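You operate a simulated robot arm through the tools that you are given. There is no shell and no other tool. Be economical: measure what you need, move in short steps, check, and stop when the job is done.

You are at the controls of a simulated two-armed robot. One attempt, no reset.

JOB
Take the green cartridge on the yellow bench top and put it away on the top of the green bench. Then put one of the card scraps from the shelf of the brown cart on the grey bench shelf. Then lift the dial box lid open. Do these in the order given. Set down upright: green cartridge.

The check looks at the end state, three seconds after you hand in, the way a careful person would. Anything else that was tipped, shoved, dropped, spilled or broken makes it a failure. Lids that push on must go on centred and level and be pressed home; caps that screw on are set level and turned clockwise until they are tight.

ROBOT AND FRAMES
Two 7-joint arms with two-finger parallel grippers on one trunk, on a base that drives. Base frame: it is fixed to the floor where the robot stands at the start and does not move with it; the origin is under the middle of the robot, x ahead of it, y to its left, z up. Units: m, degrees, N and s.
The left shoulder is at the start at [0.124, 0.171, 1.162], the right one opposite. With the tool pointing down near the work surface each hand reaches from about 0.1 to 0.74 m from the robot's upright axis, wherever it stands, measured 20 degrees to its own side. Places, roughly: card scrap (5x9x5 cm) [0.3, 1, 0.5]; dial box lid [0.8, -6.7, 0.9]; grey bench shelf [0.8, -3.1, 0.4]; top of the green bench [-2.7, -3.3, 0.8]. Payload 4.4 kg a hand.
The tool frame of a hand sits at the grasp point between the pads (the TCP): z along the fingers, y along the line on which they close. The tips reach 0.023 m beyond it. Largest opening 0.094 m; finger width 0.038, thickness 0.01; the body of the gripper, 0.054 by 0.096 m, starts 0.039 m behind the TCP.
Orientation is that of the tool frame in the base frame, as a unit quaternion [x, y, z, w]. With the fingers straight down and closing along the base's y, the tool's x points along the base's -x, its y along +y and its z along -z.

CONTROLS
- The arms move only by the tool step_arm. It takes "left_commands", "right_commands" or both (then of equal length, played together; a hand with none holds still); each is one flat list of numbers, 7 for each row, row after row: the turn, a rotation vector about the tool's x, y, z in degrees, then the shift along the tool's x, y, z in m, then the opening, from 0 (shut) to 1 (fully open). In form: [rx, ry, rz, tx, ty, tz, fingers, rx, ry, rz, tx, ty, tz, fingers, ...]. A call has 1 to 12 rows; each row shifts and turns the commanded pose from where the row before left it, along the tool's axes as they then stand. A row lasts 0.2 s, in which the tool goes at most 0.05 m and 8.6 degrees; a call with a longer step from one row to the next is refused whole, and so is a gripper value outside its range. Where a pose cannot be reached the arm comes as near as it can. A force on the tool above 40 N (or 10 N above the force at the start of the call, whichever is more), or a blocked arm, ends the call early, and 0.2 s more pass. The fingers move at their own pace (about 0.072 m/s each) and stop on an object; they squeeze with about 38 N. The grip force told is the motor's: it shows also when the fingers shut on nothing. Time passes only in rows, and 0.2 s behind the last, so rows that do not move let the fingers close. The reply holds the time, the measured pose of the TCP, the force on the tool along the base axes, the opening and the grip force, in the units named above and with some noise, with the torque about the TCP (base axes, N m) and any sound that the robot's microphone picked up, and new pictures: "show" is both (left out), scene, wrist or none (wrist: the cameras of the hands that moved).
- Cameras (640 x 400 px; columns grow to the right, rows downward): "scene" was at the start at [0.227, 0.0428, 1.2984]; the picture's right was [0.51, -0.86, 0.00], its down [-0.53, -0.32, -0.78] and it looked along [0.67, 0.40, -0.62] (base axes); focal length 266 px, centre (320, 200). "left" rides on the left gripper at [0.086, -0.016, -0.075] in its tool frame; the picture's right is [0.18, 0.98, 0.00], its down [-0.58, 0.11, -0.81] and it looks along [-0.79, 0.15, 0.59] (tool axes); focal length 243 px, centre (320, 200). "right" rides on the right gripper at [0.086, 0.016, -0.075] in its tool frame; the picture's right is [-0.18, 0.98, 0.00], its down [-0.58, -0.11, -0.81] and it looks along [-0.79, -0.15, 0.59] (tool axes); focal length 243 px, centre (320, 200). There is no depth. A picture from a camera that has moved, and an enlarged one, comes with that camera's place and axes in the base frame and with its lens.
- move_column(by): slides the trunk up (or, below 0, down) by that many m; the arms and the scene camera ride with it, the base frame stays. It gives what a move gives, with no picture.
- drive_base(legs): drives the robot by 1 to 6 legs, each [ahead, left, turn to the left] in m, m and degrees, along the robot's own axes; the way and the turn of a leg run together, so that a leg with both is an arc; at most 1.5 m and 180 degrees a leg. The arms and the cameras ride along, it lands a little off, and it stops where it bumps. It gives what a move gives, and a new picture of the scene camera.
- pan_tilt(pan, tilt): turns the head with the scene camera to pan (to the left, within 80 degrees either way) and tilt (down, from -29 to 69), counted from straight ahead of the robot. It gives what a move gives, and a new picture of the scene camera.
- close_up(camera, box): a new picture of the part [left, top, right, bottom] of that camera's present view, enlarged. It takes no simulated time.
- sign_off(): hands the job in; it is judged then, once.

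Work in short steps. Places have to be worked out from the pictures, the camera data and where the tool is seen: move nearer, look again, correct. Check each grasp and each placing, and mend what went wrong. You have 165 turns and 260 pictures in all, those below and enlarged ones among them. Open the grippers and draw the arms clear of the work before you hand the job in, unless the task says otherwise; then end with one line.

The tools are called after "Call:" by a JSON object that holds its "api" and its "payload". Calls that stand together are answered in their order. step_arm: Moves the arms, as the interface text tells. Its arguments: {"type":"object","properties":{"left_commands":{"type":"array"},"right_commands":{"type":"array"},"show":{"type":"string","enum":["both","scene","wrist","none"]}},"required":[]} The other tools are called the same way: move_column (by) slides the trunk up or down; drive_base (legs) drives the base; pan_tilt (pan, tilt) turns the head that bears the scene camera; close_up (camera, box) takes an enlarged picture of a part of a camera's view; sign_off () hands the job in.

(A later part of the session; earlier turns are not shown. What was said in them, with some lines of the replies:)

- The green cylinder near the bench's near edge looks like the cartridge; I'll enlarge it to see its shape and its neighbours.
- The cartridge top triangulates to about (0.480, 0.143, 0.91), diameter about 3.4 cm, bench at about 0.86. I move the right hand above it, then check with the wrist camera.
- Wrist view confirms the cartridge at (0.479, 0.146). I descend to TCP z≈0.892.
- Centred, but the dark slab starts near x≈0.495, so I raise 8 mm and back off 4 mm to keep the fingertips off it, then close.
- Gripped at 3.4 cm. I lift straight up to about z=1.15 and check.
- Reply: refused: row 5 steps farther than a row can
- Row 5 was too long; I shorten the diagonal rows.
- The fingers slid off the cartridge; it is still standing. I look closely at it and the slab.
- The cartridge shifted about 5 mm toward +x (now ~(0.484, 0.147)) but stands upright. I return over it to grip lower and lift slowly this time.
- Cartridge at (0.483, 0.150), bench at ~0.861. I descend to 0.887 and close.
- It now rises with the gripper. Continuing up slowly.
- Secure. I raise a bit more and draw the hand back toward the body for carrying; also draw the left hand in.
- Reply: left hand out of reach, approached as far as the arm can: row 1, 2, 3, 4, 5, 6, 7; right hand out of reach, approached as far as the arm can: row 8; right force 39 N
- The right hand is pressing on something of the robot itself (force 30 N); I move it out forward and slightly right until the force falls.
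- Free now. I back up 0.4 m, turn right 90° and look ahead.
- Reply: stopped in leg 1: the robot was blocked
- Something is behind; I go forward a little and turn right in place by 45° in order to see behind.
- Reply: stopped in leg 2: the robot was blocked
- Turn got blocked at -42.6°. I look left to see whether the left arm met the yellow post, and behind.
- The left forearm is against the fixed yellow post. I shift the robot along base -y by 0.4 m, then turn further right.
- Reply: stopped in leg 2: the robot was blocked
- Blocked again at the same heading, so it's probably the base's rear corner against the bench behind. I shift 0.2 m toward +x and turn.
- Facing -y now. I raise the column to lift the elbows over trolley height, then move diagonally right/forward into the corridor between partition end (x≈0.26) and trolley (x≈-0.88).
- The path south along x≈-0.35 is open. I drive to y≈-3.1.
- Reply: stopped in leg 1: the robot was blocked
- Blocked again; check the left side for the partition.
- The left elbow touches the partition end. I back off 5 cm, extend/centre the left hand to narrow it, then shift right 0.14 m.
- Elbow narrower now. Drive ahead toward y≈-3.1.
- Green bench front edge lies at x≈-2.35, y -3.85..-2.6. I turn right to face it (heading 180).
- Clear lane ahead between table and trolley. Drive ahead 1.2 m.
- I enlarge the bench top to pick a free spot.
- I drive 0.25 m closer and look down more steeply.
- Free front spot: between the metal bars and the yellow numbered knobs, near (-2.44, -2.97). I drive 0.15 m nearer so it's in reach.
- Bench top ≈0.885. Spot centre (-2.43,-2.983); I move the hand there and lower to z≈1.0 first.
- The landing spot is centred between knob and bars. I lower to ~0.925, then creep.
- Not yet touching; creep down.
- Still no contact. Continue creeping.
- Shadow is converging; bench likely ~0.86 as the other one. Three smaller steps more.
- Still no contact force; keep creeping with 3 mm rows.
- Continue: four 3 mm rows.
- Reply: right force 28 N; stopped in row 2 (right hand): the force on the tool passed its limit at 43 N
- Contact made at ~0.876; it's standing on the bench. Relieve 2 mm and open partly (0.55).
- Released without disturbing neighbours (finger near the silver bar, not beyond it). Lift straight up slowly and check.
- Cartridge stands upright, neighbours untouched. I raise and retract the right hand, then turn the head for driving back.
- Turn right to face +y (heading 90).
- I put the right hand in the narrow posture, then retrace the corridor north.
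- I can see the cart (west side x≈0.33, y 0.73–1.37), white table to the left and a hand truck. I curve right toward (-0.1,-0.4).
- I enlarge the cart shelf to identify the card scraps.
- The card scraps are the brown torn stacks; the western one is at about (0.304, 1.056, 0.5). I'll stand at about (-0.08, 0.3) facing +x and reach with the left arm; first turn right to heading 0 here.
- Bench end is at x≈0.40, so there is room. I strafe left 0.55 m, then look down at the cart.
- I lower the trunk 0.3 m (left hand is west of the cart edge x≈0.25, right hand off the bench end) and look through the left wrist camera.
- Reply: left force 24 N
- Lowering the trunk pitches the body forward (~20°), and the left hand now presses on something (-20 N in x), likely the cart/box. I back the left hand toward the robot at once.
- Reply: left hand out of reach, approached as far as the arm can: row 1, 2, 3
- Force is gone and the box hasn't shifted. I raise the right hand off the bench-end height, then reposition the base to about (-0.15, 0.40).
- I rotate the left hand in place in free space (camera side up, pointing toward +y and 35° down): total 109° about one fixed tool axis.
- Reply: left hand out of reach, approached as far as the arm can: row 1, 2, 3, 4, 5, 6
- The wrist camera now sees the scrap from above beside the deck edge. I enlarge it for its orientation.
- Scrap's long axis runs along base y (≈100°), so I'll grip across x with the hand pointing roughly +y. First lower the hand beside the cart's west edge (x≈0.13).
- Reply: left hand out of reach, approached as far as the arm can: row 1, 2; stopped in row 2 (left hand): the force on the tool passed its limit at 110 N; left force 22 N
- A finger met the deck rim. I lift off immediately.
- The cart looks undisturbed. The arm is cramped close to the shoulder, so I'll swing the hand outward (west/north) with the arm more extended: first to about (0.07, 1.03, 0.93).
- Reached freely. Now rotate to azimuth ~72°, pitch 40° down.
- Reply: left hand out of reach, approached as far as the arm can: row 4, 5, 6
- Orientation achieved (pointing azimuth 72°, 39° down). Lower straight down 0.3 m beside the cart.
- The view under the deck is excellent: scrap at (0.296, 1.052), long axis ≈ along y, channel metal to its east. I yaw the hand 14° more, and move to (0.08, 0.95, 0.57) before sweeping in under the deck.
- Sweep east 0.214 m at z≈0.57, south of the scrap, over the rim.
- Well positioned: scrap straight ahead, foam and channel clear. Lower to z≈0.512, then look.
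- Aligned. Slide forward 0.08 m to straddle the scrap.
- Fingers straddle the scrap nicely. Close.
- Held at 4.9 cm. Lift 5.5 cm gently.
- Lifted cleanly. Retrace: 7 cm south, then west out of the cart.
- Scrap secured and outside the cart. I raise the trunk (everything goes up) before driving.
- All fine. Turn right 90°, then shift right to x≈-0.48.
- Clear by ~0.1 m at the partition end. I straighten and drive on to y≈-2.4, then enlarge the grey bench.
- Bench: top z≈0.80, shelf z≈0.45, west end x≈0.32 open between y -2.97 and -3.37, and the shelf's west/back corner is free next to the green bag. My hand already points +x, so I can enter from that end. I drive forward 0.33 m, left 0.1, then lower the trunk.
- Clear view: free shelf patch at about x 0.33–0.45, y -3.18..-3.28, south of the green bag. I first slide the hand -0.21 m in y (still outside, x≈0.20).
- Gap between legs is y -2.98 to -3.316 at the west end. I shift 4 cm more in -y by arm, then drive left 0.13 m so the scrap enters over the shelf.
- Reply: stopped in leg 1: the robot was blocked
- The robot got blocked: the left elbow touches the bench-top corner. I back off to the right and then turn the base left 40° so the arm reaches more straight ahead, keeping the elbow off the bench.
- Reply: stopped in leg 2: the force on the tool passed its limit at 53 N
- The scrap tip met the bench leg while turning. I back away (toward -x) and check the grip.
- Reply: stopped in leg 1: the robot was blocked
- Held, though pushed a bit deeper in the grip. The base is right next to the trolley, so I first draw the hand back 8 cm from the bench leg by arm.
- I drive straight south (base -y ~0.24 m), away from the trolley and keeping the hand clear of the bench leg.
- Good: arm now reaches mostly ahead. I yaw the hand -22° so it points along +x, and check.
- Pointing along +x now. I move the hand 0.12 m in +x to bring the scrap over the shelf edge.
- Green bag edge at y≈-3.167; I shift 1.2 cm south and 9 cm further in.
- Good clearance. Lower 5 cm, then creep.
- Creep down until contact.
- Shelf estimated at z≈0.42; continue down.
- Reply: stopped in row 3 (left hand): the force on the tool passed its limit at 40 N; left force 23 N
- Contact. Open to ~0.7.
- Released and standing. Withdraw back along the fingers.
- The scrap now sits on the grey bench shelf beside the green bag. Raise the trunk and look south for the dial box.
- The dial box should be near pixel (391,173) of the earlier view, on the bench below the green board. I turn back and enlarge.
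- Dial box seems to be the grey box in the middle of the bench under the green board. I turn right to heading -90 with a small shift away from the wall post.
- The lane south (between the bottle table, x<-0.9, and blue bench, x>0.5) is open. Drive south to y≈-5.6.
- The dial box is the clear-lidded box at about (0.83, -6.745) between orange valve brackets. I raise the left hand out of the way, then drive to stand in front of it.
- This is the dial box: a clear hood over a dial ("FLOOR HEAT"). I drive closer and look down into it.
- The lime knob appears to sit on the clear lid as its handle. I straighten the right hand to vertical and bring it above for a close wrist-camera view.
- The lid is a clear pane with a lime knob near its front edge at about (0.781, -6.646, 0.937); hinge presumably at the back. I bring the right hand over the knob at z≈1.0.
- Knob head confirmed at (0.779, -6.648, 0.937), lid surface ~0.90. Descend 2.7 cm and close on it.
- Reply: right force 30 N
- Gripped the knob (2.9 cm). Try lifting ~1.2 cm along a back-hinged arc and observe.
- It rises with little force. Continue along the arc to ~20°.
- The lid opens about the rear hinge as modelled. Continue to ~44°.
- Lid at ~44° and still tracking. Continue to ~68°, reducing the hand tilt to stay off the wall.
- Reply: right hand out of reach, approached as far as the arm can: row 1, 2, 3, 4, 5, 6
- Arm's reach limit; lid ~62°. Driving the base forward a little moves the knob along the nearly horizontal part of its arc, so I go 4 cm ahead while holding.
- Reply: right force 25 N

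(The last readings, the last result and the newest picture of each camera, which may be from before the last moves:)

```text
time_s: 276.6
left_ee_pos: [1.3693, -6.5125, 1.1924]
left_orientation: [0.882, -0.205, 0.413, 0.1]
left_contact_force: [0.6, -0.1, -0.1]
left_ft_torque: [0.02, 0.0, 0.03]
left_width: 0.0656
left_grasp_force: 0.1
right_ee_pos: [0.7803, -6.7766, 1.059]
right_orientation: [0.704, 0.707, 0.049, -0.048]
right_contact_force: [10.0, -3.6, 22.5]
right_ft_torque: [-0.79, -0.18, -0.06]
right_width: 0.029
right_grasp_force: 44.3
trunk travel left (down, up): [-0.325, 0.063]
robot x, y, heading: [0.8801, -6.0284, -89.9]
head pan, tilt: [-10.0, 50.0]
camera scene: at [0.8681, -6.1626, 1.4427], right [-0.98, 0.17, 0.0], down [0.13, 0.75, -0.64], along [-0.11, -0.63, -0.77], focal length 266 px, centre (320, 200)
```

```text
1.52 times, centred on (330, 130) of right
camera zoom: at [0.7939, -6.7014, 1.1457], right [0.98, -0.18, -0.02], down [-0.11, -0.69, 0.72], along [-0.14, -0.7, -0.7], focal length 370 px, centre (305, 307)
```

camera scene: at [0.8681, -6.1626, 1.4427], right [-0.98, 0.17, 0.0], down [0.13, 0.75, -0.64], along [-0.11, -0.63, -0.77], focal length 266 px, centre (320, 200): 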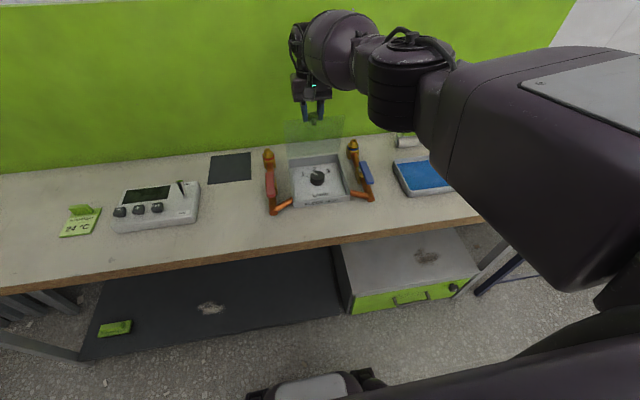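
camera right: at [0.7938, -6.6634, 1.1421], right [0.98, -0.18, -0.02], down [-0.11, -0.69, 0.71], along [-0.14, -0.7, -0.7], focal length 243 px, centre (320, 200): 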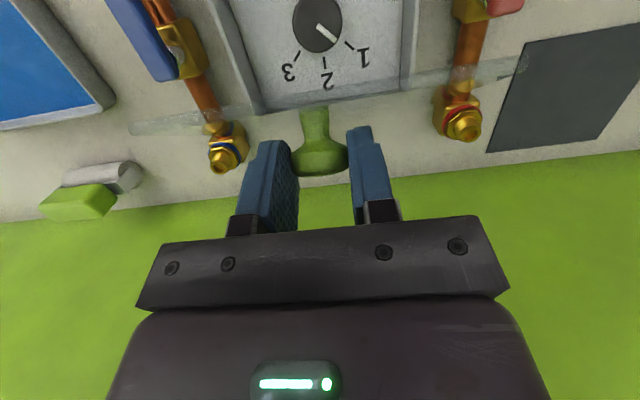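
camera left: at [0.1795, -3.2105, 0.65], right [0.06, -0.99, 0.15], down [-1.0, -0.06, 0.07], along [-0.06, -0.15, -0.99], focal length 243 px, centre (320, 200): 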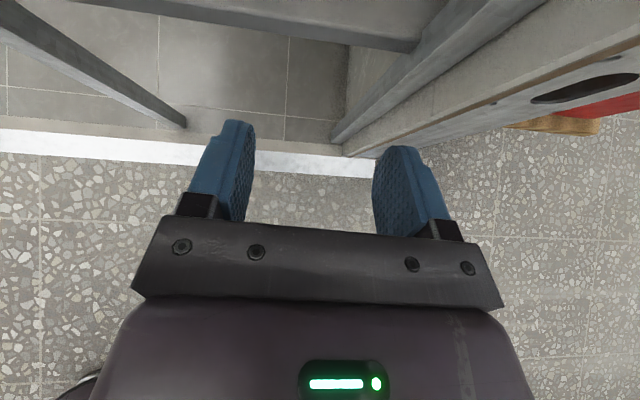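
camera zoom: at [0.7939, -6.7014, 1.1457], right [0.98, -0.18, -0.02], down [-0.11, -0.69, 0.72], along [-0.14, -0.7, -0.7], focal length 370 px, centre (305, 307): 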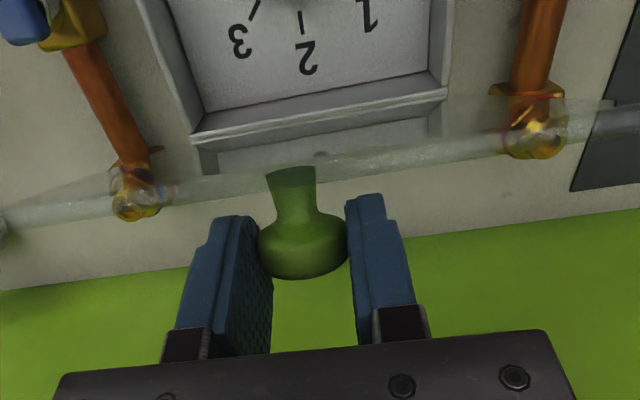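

Lid ~73°, the hand still clear of the wall. Another 3 cm forward to bring the lid close to vertical.

Call:
{"api": "drive_base", "payload": {"legs": [[0.03, 0, 0]]}}

Call:
{"api": "close_up", "payload": {"camera": "right", "box": [120, 0, 540, 260]}}

Call:
{"api": "close_up", "payload": {"camera": "scene", "box": [240, 70, 400, 210]}}

```text
time_s: 277.5
left_ee_pos: [1.3672, -6.5465, 1.1933]
left_orientation: [0.882, -0.205, 0.413, 0.098]
left_contact_force: [0.2, -0.7, 0.1]
left_ft_torque: [0.0, -0.01, -0.05]
left_width: 0.0655
left_grasp_force: 0.0
right_ee_pos: [0.7798, -6.81, 1.0561]
right_orientation: [0.703, 0.708, 0.05, -0.049]
right_contact_force: [6.5, -2.0, 0.3]
right_ft_torque: [-0.27, 0.08, 0.06]
right_width: 0.0288
right_grasp_force: 45.0
trunk travel left (down, up): [-0.325, 0.063]
robot x, y, heading: [0.8818, -6.0624, -89.8]
head pan, tilt: [-10.0, 50.0]
camera scene: at [0.8673, -6.195, 1.4422], right [-0.98, 0.17, 0.0], down [0.13, 0.76, -0.64], along [-0.11, -0.63, -0.77], focal length 266 px, centre (320, 200)
```

scene: 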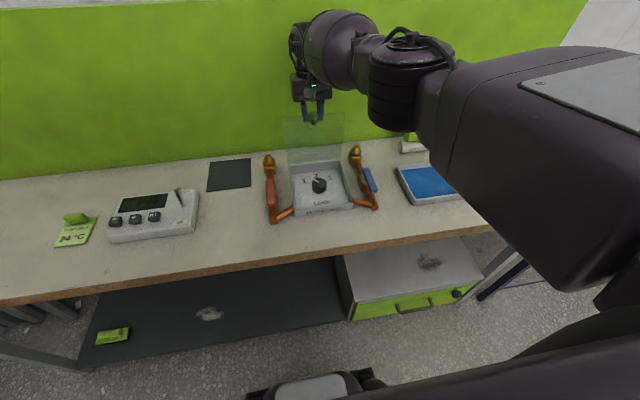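

```text
1.52 times, centred on (330, 130) of right
camera zoom: at [0.7938, -6.7333, 1.1443], right [0.98, -0.18, -0.02], down [-0.11, -0.69, 0.72], along [-0.14, -0.7, -0.7], focal length 370 px, centre (305, 307)
```

zoom: 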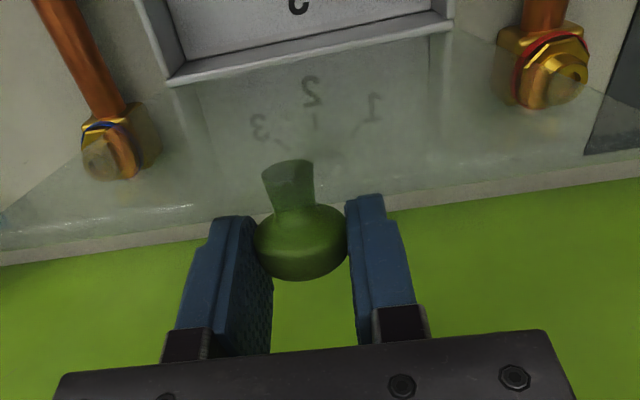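

```text
2.86 times, centred on (320, 140) of scene
camera zoom: at [0.8673, -6.195, 1.4422], right [-0.98, 0.17, 0.0], down [0.13, 0.76, -0.64], along [-0.11, -0.63, -0.77], focal length 760 px, centre (320, 371)
```

zoom: 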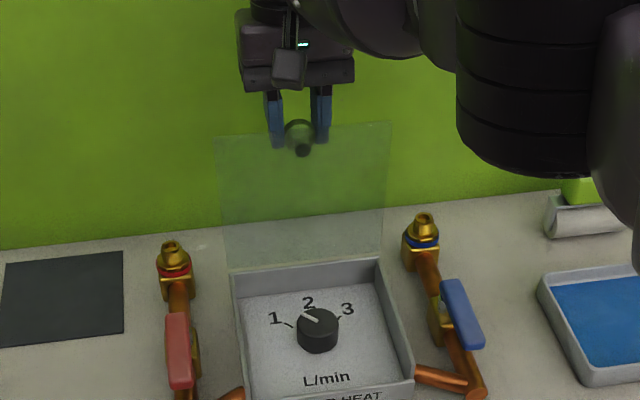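

Lid is about vertical with low forces. One more 2 cm to pass vertical.

Call:
{"api": "drive_base", "payload": {"legs": [[0.02, 0, 0]]}}

Call:
{"api": "close_up", "payload": {"camera": "right", "box": [120, 0, 540, 260]}}

```text
time_s: 278.2
left_ee_pos: [1.3673, -6.5653, 1.1933]
left_orientation: [0.882, -0.205, 0.413, 0.098]
left_contact_force: [-0.8, 0.0, -0.1]
left_ft_torque: [0.03, -0.02, 0.0]
left_width: 0.0659
left_grasp_force: 0.0
right_ee_pos: [0.7799, -6.8286, 1.0565]
right_orientation: [0.703, 0.707, 0.051, -0.049]
right_contact_force: [3.0, 4.3, -14.7]
right_ft_torque: [0.0, -0.01, 0.03]
right_width: 0.0291
right_grasp_force: 45.3
trunk travel left (down, up): [-0.325, 0.063]
robot x, y, heading: [0.8788, -6.0772, -89.9]
head pan, tilt: [-10.0, 50.0]
camera scene: at [0.867, -6.2157, 1.442], right [-0.98, 0.17, 0.0], down [0.13, 0.76, -0.64], along [-0.11, -0.63, -0.77], focal length 266 px, centre (320, 200)
```

scene: 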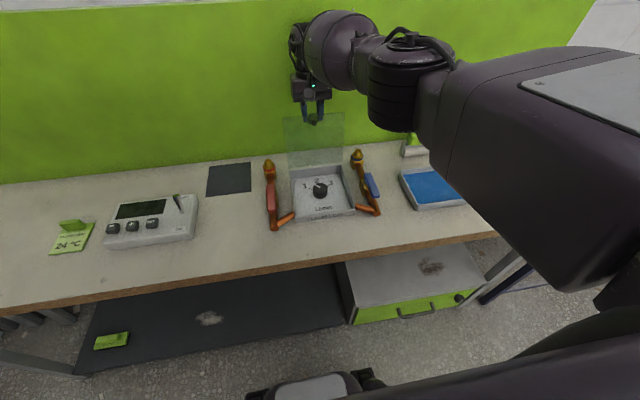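

```text
1.52 times, centred on (330, 130) of right
camera zoom: at [0.7938, -6.7535, 1.1435], right [0.98, -0.18, -0.02], down [-0.11, -0.69, 0.72], along [-0.14, -0.7, -0.7], focal length 370 px, centre (305, 307)
```

zoom: 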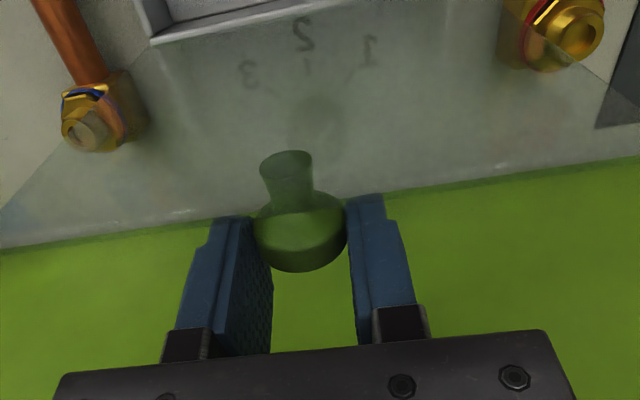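

Past vertical (~94°). Release slowly and watch whether it stays.

Call:
{"api": "step_arm", "payload": {"right_commands": [0, 0, 0, 0, 0, 0, 0.36, 0, 0, 0, 0, 0, 0, 0.45, 0, 0, 0, 0, 0, 0, 0.6, 0, 0, 0, 0, 0, 0, 0.6]}}

Call:
{"api": "close_up", "payload": {"camera": "scene", "box": [240, 70, 400, 230]}}

```text
time_s: 279.2
left_ee_pos: [1.3667, -6.5629, 1.1938]
left_orientation: [0.882, -0.205, 0.413, 0.099]
left_contact_force: [-0.3, 0.2, -0.1]
left_ft_torque: [-0.01, 0.03, -0.03]
left_width: 0.0656
left_grasp_force: 0.0
right_ee_pos: [0.7801, -6.8275, 1.0561]
right_orientation: [0.703, 0.708, 0.052, -0.049]
right_contact_force: [-0.6, 0.5, -0.6]
right_ft_torque: [0.0, -0.02, -0.02]
right_width: 0.0565
right_grasp_force: 0.0
trunk travel left (down, up): [-0.325, 0.063]
robot x, y, heading: [0.8766, -6.08, -90.1]
head pan, tilt: [-10.0, 50.0]
camera scene: at [0.8666, -6.2137, 1.4423], right [-0.98, 0.17, 0.0], down [0.13, 0.75, -0.64], along [-0.11, -0.63, -0.77], focal length 266 px, centre (320, 200)
camera right: at [0.7935, -6.752, 1.1446], right [0.98, -0.18, -0.02], down [-0.11, -0.69, 0.72], along [-0.14, -0.7, -0.7], focal length 243 px, centre (320, 200)
```

scene: 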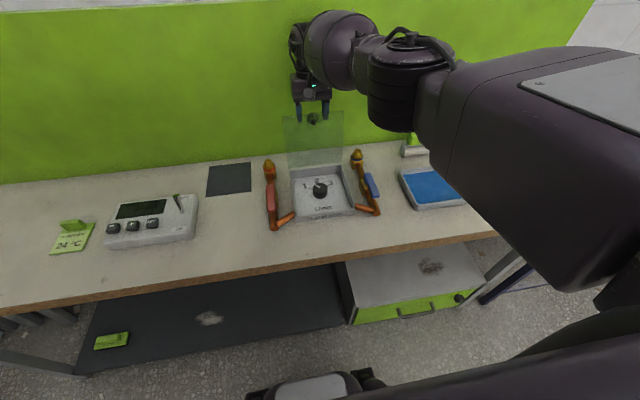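
right: 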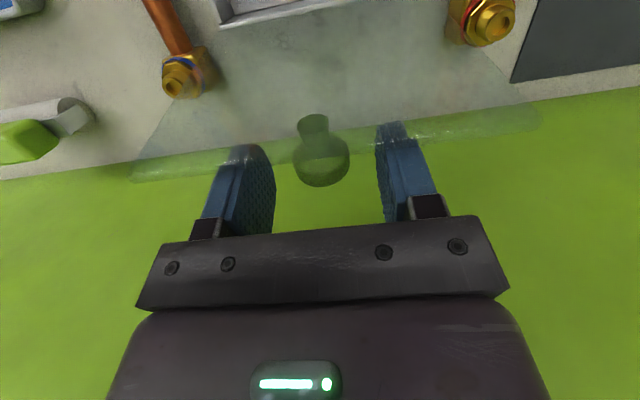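

```text
2.50 times, centred on (320, 150) of scene
camera zoom: at [0.8666, -6.2137, 1.4423], right [-0.98, 0.17, 0.0], down [0.13, 0.75, -0.64], along [-0.11, -0.63, -0.77], focal length 665 px, centre (320, 325)
```

zoom: 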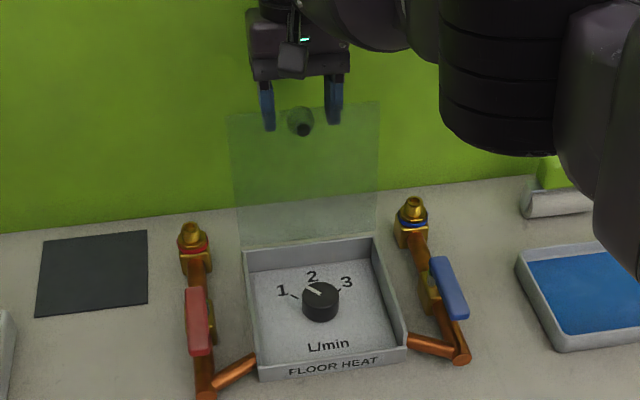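

Lid stays open, resting past vertical. I raise the hand straight up with the column first (fingers are on the wall side of the pane), then with the arm.

Call:
{"api": "move_column", "payload": {"by": 0.06}}

Call:
{"api": "step_arm", "payload": {"right_commands": [0, 0, 0, 0.002, 0, -0.02, 0.6, 0, 0, 0, 0.003, 0, -0.03, 0.6, 0, 0, 0, 0.003, 0, -0.03, 0.6, 0, 0, 0, 0.003, 0, -0.03, 0.6, 0, 0, 0, 0, 0, 0, 0.6]}}

```text
time_s: 280.2
left_ee_pos: [1.3671, -6.5649, 1.2529]
left_orientation: [0.881, -0.205, 0.415, 0.099]
left_contact_force: [-0.1, 0.0, 0.0]
left_ft_torque: [0.02, -0.03, 0.01]
left_width: 0.0656
left_grasp_force: 0.0
right_ee_pos: [0.7777, -6.8268, 1.1168]
right_orientation: [0.703, 0.708, 0.051, -0.049]
right_contact_force: [-0.8, -0.5, 0.8]
right_ft_torque: [0.04, -0.04, -0.01]
right_width: 0.0568
right_grasp_force: 0.0
trunk travel left (down, up): [-0.385, 0.003]
robot x, y, heading: [0.8775, -6.0783, -90.1]
head pan, tilt: [-10.0, 50.0]
```

```text
time_s: 281.4
left_ee_pos: [1.3676, -6.565, 1.2537]
left_orientation: [0.882, -0.205, 0.413, 0.099]
left_contact_force: [0.2, -0.6, 0.5]
left_ft_torque: [0.04, 0.01, 0.04]
left_width: 0.0658
left_grasp_force: 0.1
right_ee_pos: [0.7796, -6.8321, 1.2271]
right_orientation: [0.703, 0.707, 0.051, -0.049]
right_contact_force: [0.3, -0.1, 0.0]
right_ft_torque: [0.02, -0.02, 0.01]
right_width: 0.0562
right_grasp_force: 0.0
trunk travel left (down, up): [-0.385, 0.003]
robot x, y, heading: [0.8789, -6.0782, -90.1]
head pan, tilt: [-10.0, 50.0]
camera scene: at [0.8667, -6.2127, 1.5017], right [-0.98, 0.17, 0.0], down [0.13, 0.75, -0.64], along [-0.11, -0.63, -0.77], focal length 266 px, centre (320, 200)
camera right: at [0.7941, -6.7557, 1.315], right [0.98, -0.18, -0.02], down [-0.11, -0.69, 0.72], along [-0.14, -0.7, -0.7], focal length 243 px, centre (320, 200)
```

scene: 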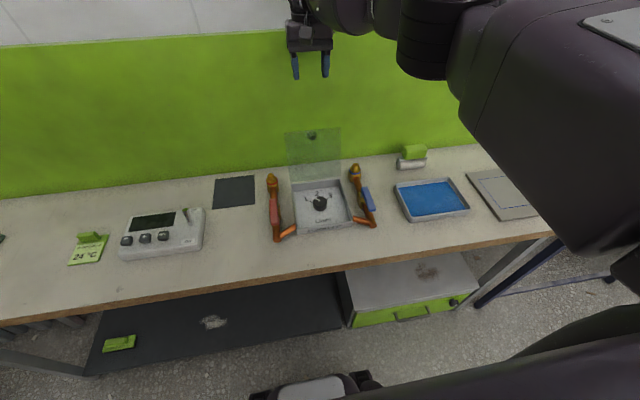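
right: 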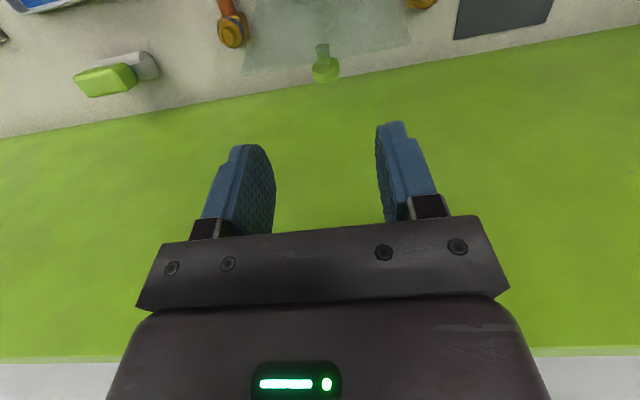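

Lid remains open and the hand is clear. Back the robot off 0.22 m and verify.

Call:
{"api": "drive_base", "payload": {"legs": [[-0.22, 0, 0]]}}

Call:
{"api": "close_up", "payload": {"camera": "scene", "box": [220, 60, 420, 220]}}

```text
time_s: 283.1
left_ee_pos: [1.3674, -6.3426, 1.2539]
left_orientation: [0.881, -0.205, 0.415, 0.1]
left_contact_force: [-0.1, 0.9, 0.5]
left_ft_torque: [0.01, 0.02, -0.02]
left_width: 0.0659
left_grasp_force: 0.0
right_ee_pos: [0.7789, -6.6088, 1.227]
right_orientation: [0.703, 0.707, 0.051, -0.049]
right_contact_force: [0.1, 1.1, 0.0]
right_ft_torque: [0.0, -0.01, 0.01]
right_width: 0.0563
right_grasp_force: 0.1
trunk travel left (down, up): [-0.385, 0.003]
robot x, y, heading: [0.8805, -5.8569, -90.2]
head pan, tilt: [-10.0, 50.0]
camera scene: at [0.8664, -5.9902, 1.5019], right [-0.98, 0.17, 0.0], down [0.13, 0.75, -0.64], along [-0.11, -0.63, -0.77], focal length 266 px, centre (320, 200)
```

scene: 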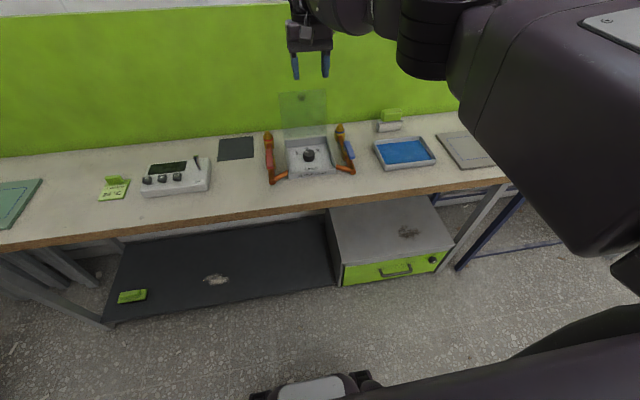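

```text
2.50 times, centred on (320, 140) of scene
camera zoom: at [0.8664, -5.9902, 1.5019], right [-0.98, 0.17, 0.0], down [0.13, 0.75, -0.64], along [-0.11, -0.63, -0.77], focal length 665 px, centre (320, 350)
```

zoom: 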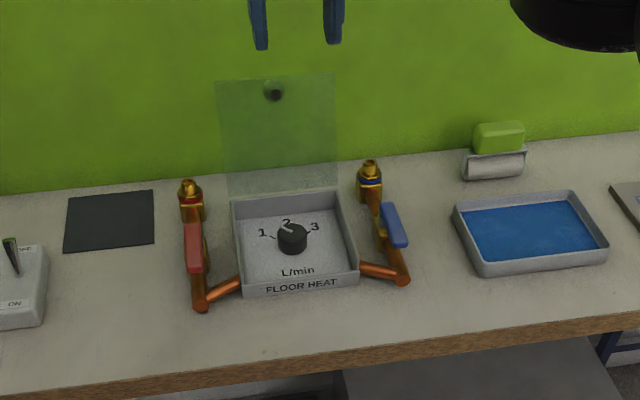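

The lid stands open on its own, both grippers are empty and clear, and all three jobs have been done in the order given. Handing in.

Call:
{"api": "sign_off", "payload": {}}

```text
The job is handed in.
```

All three jobs are done in order: the green cartridge stands upright on the green bench, one card scrap is on the grey bench shelf, and the dial box lid is standing open. Along the way the base or arms bumped the white table, the grey trolley, the brown cart, and the grey bench. I saw nothing tipped or dropped, but I did not go back to check whether the trolley or table had shifted.
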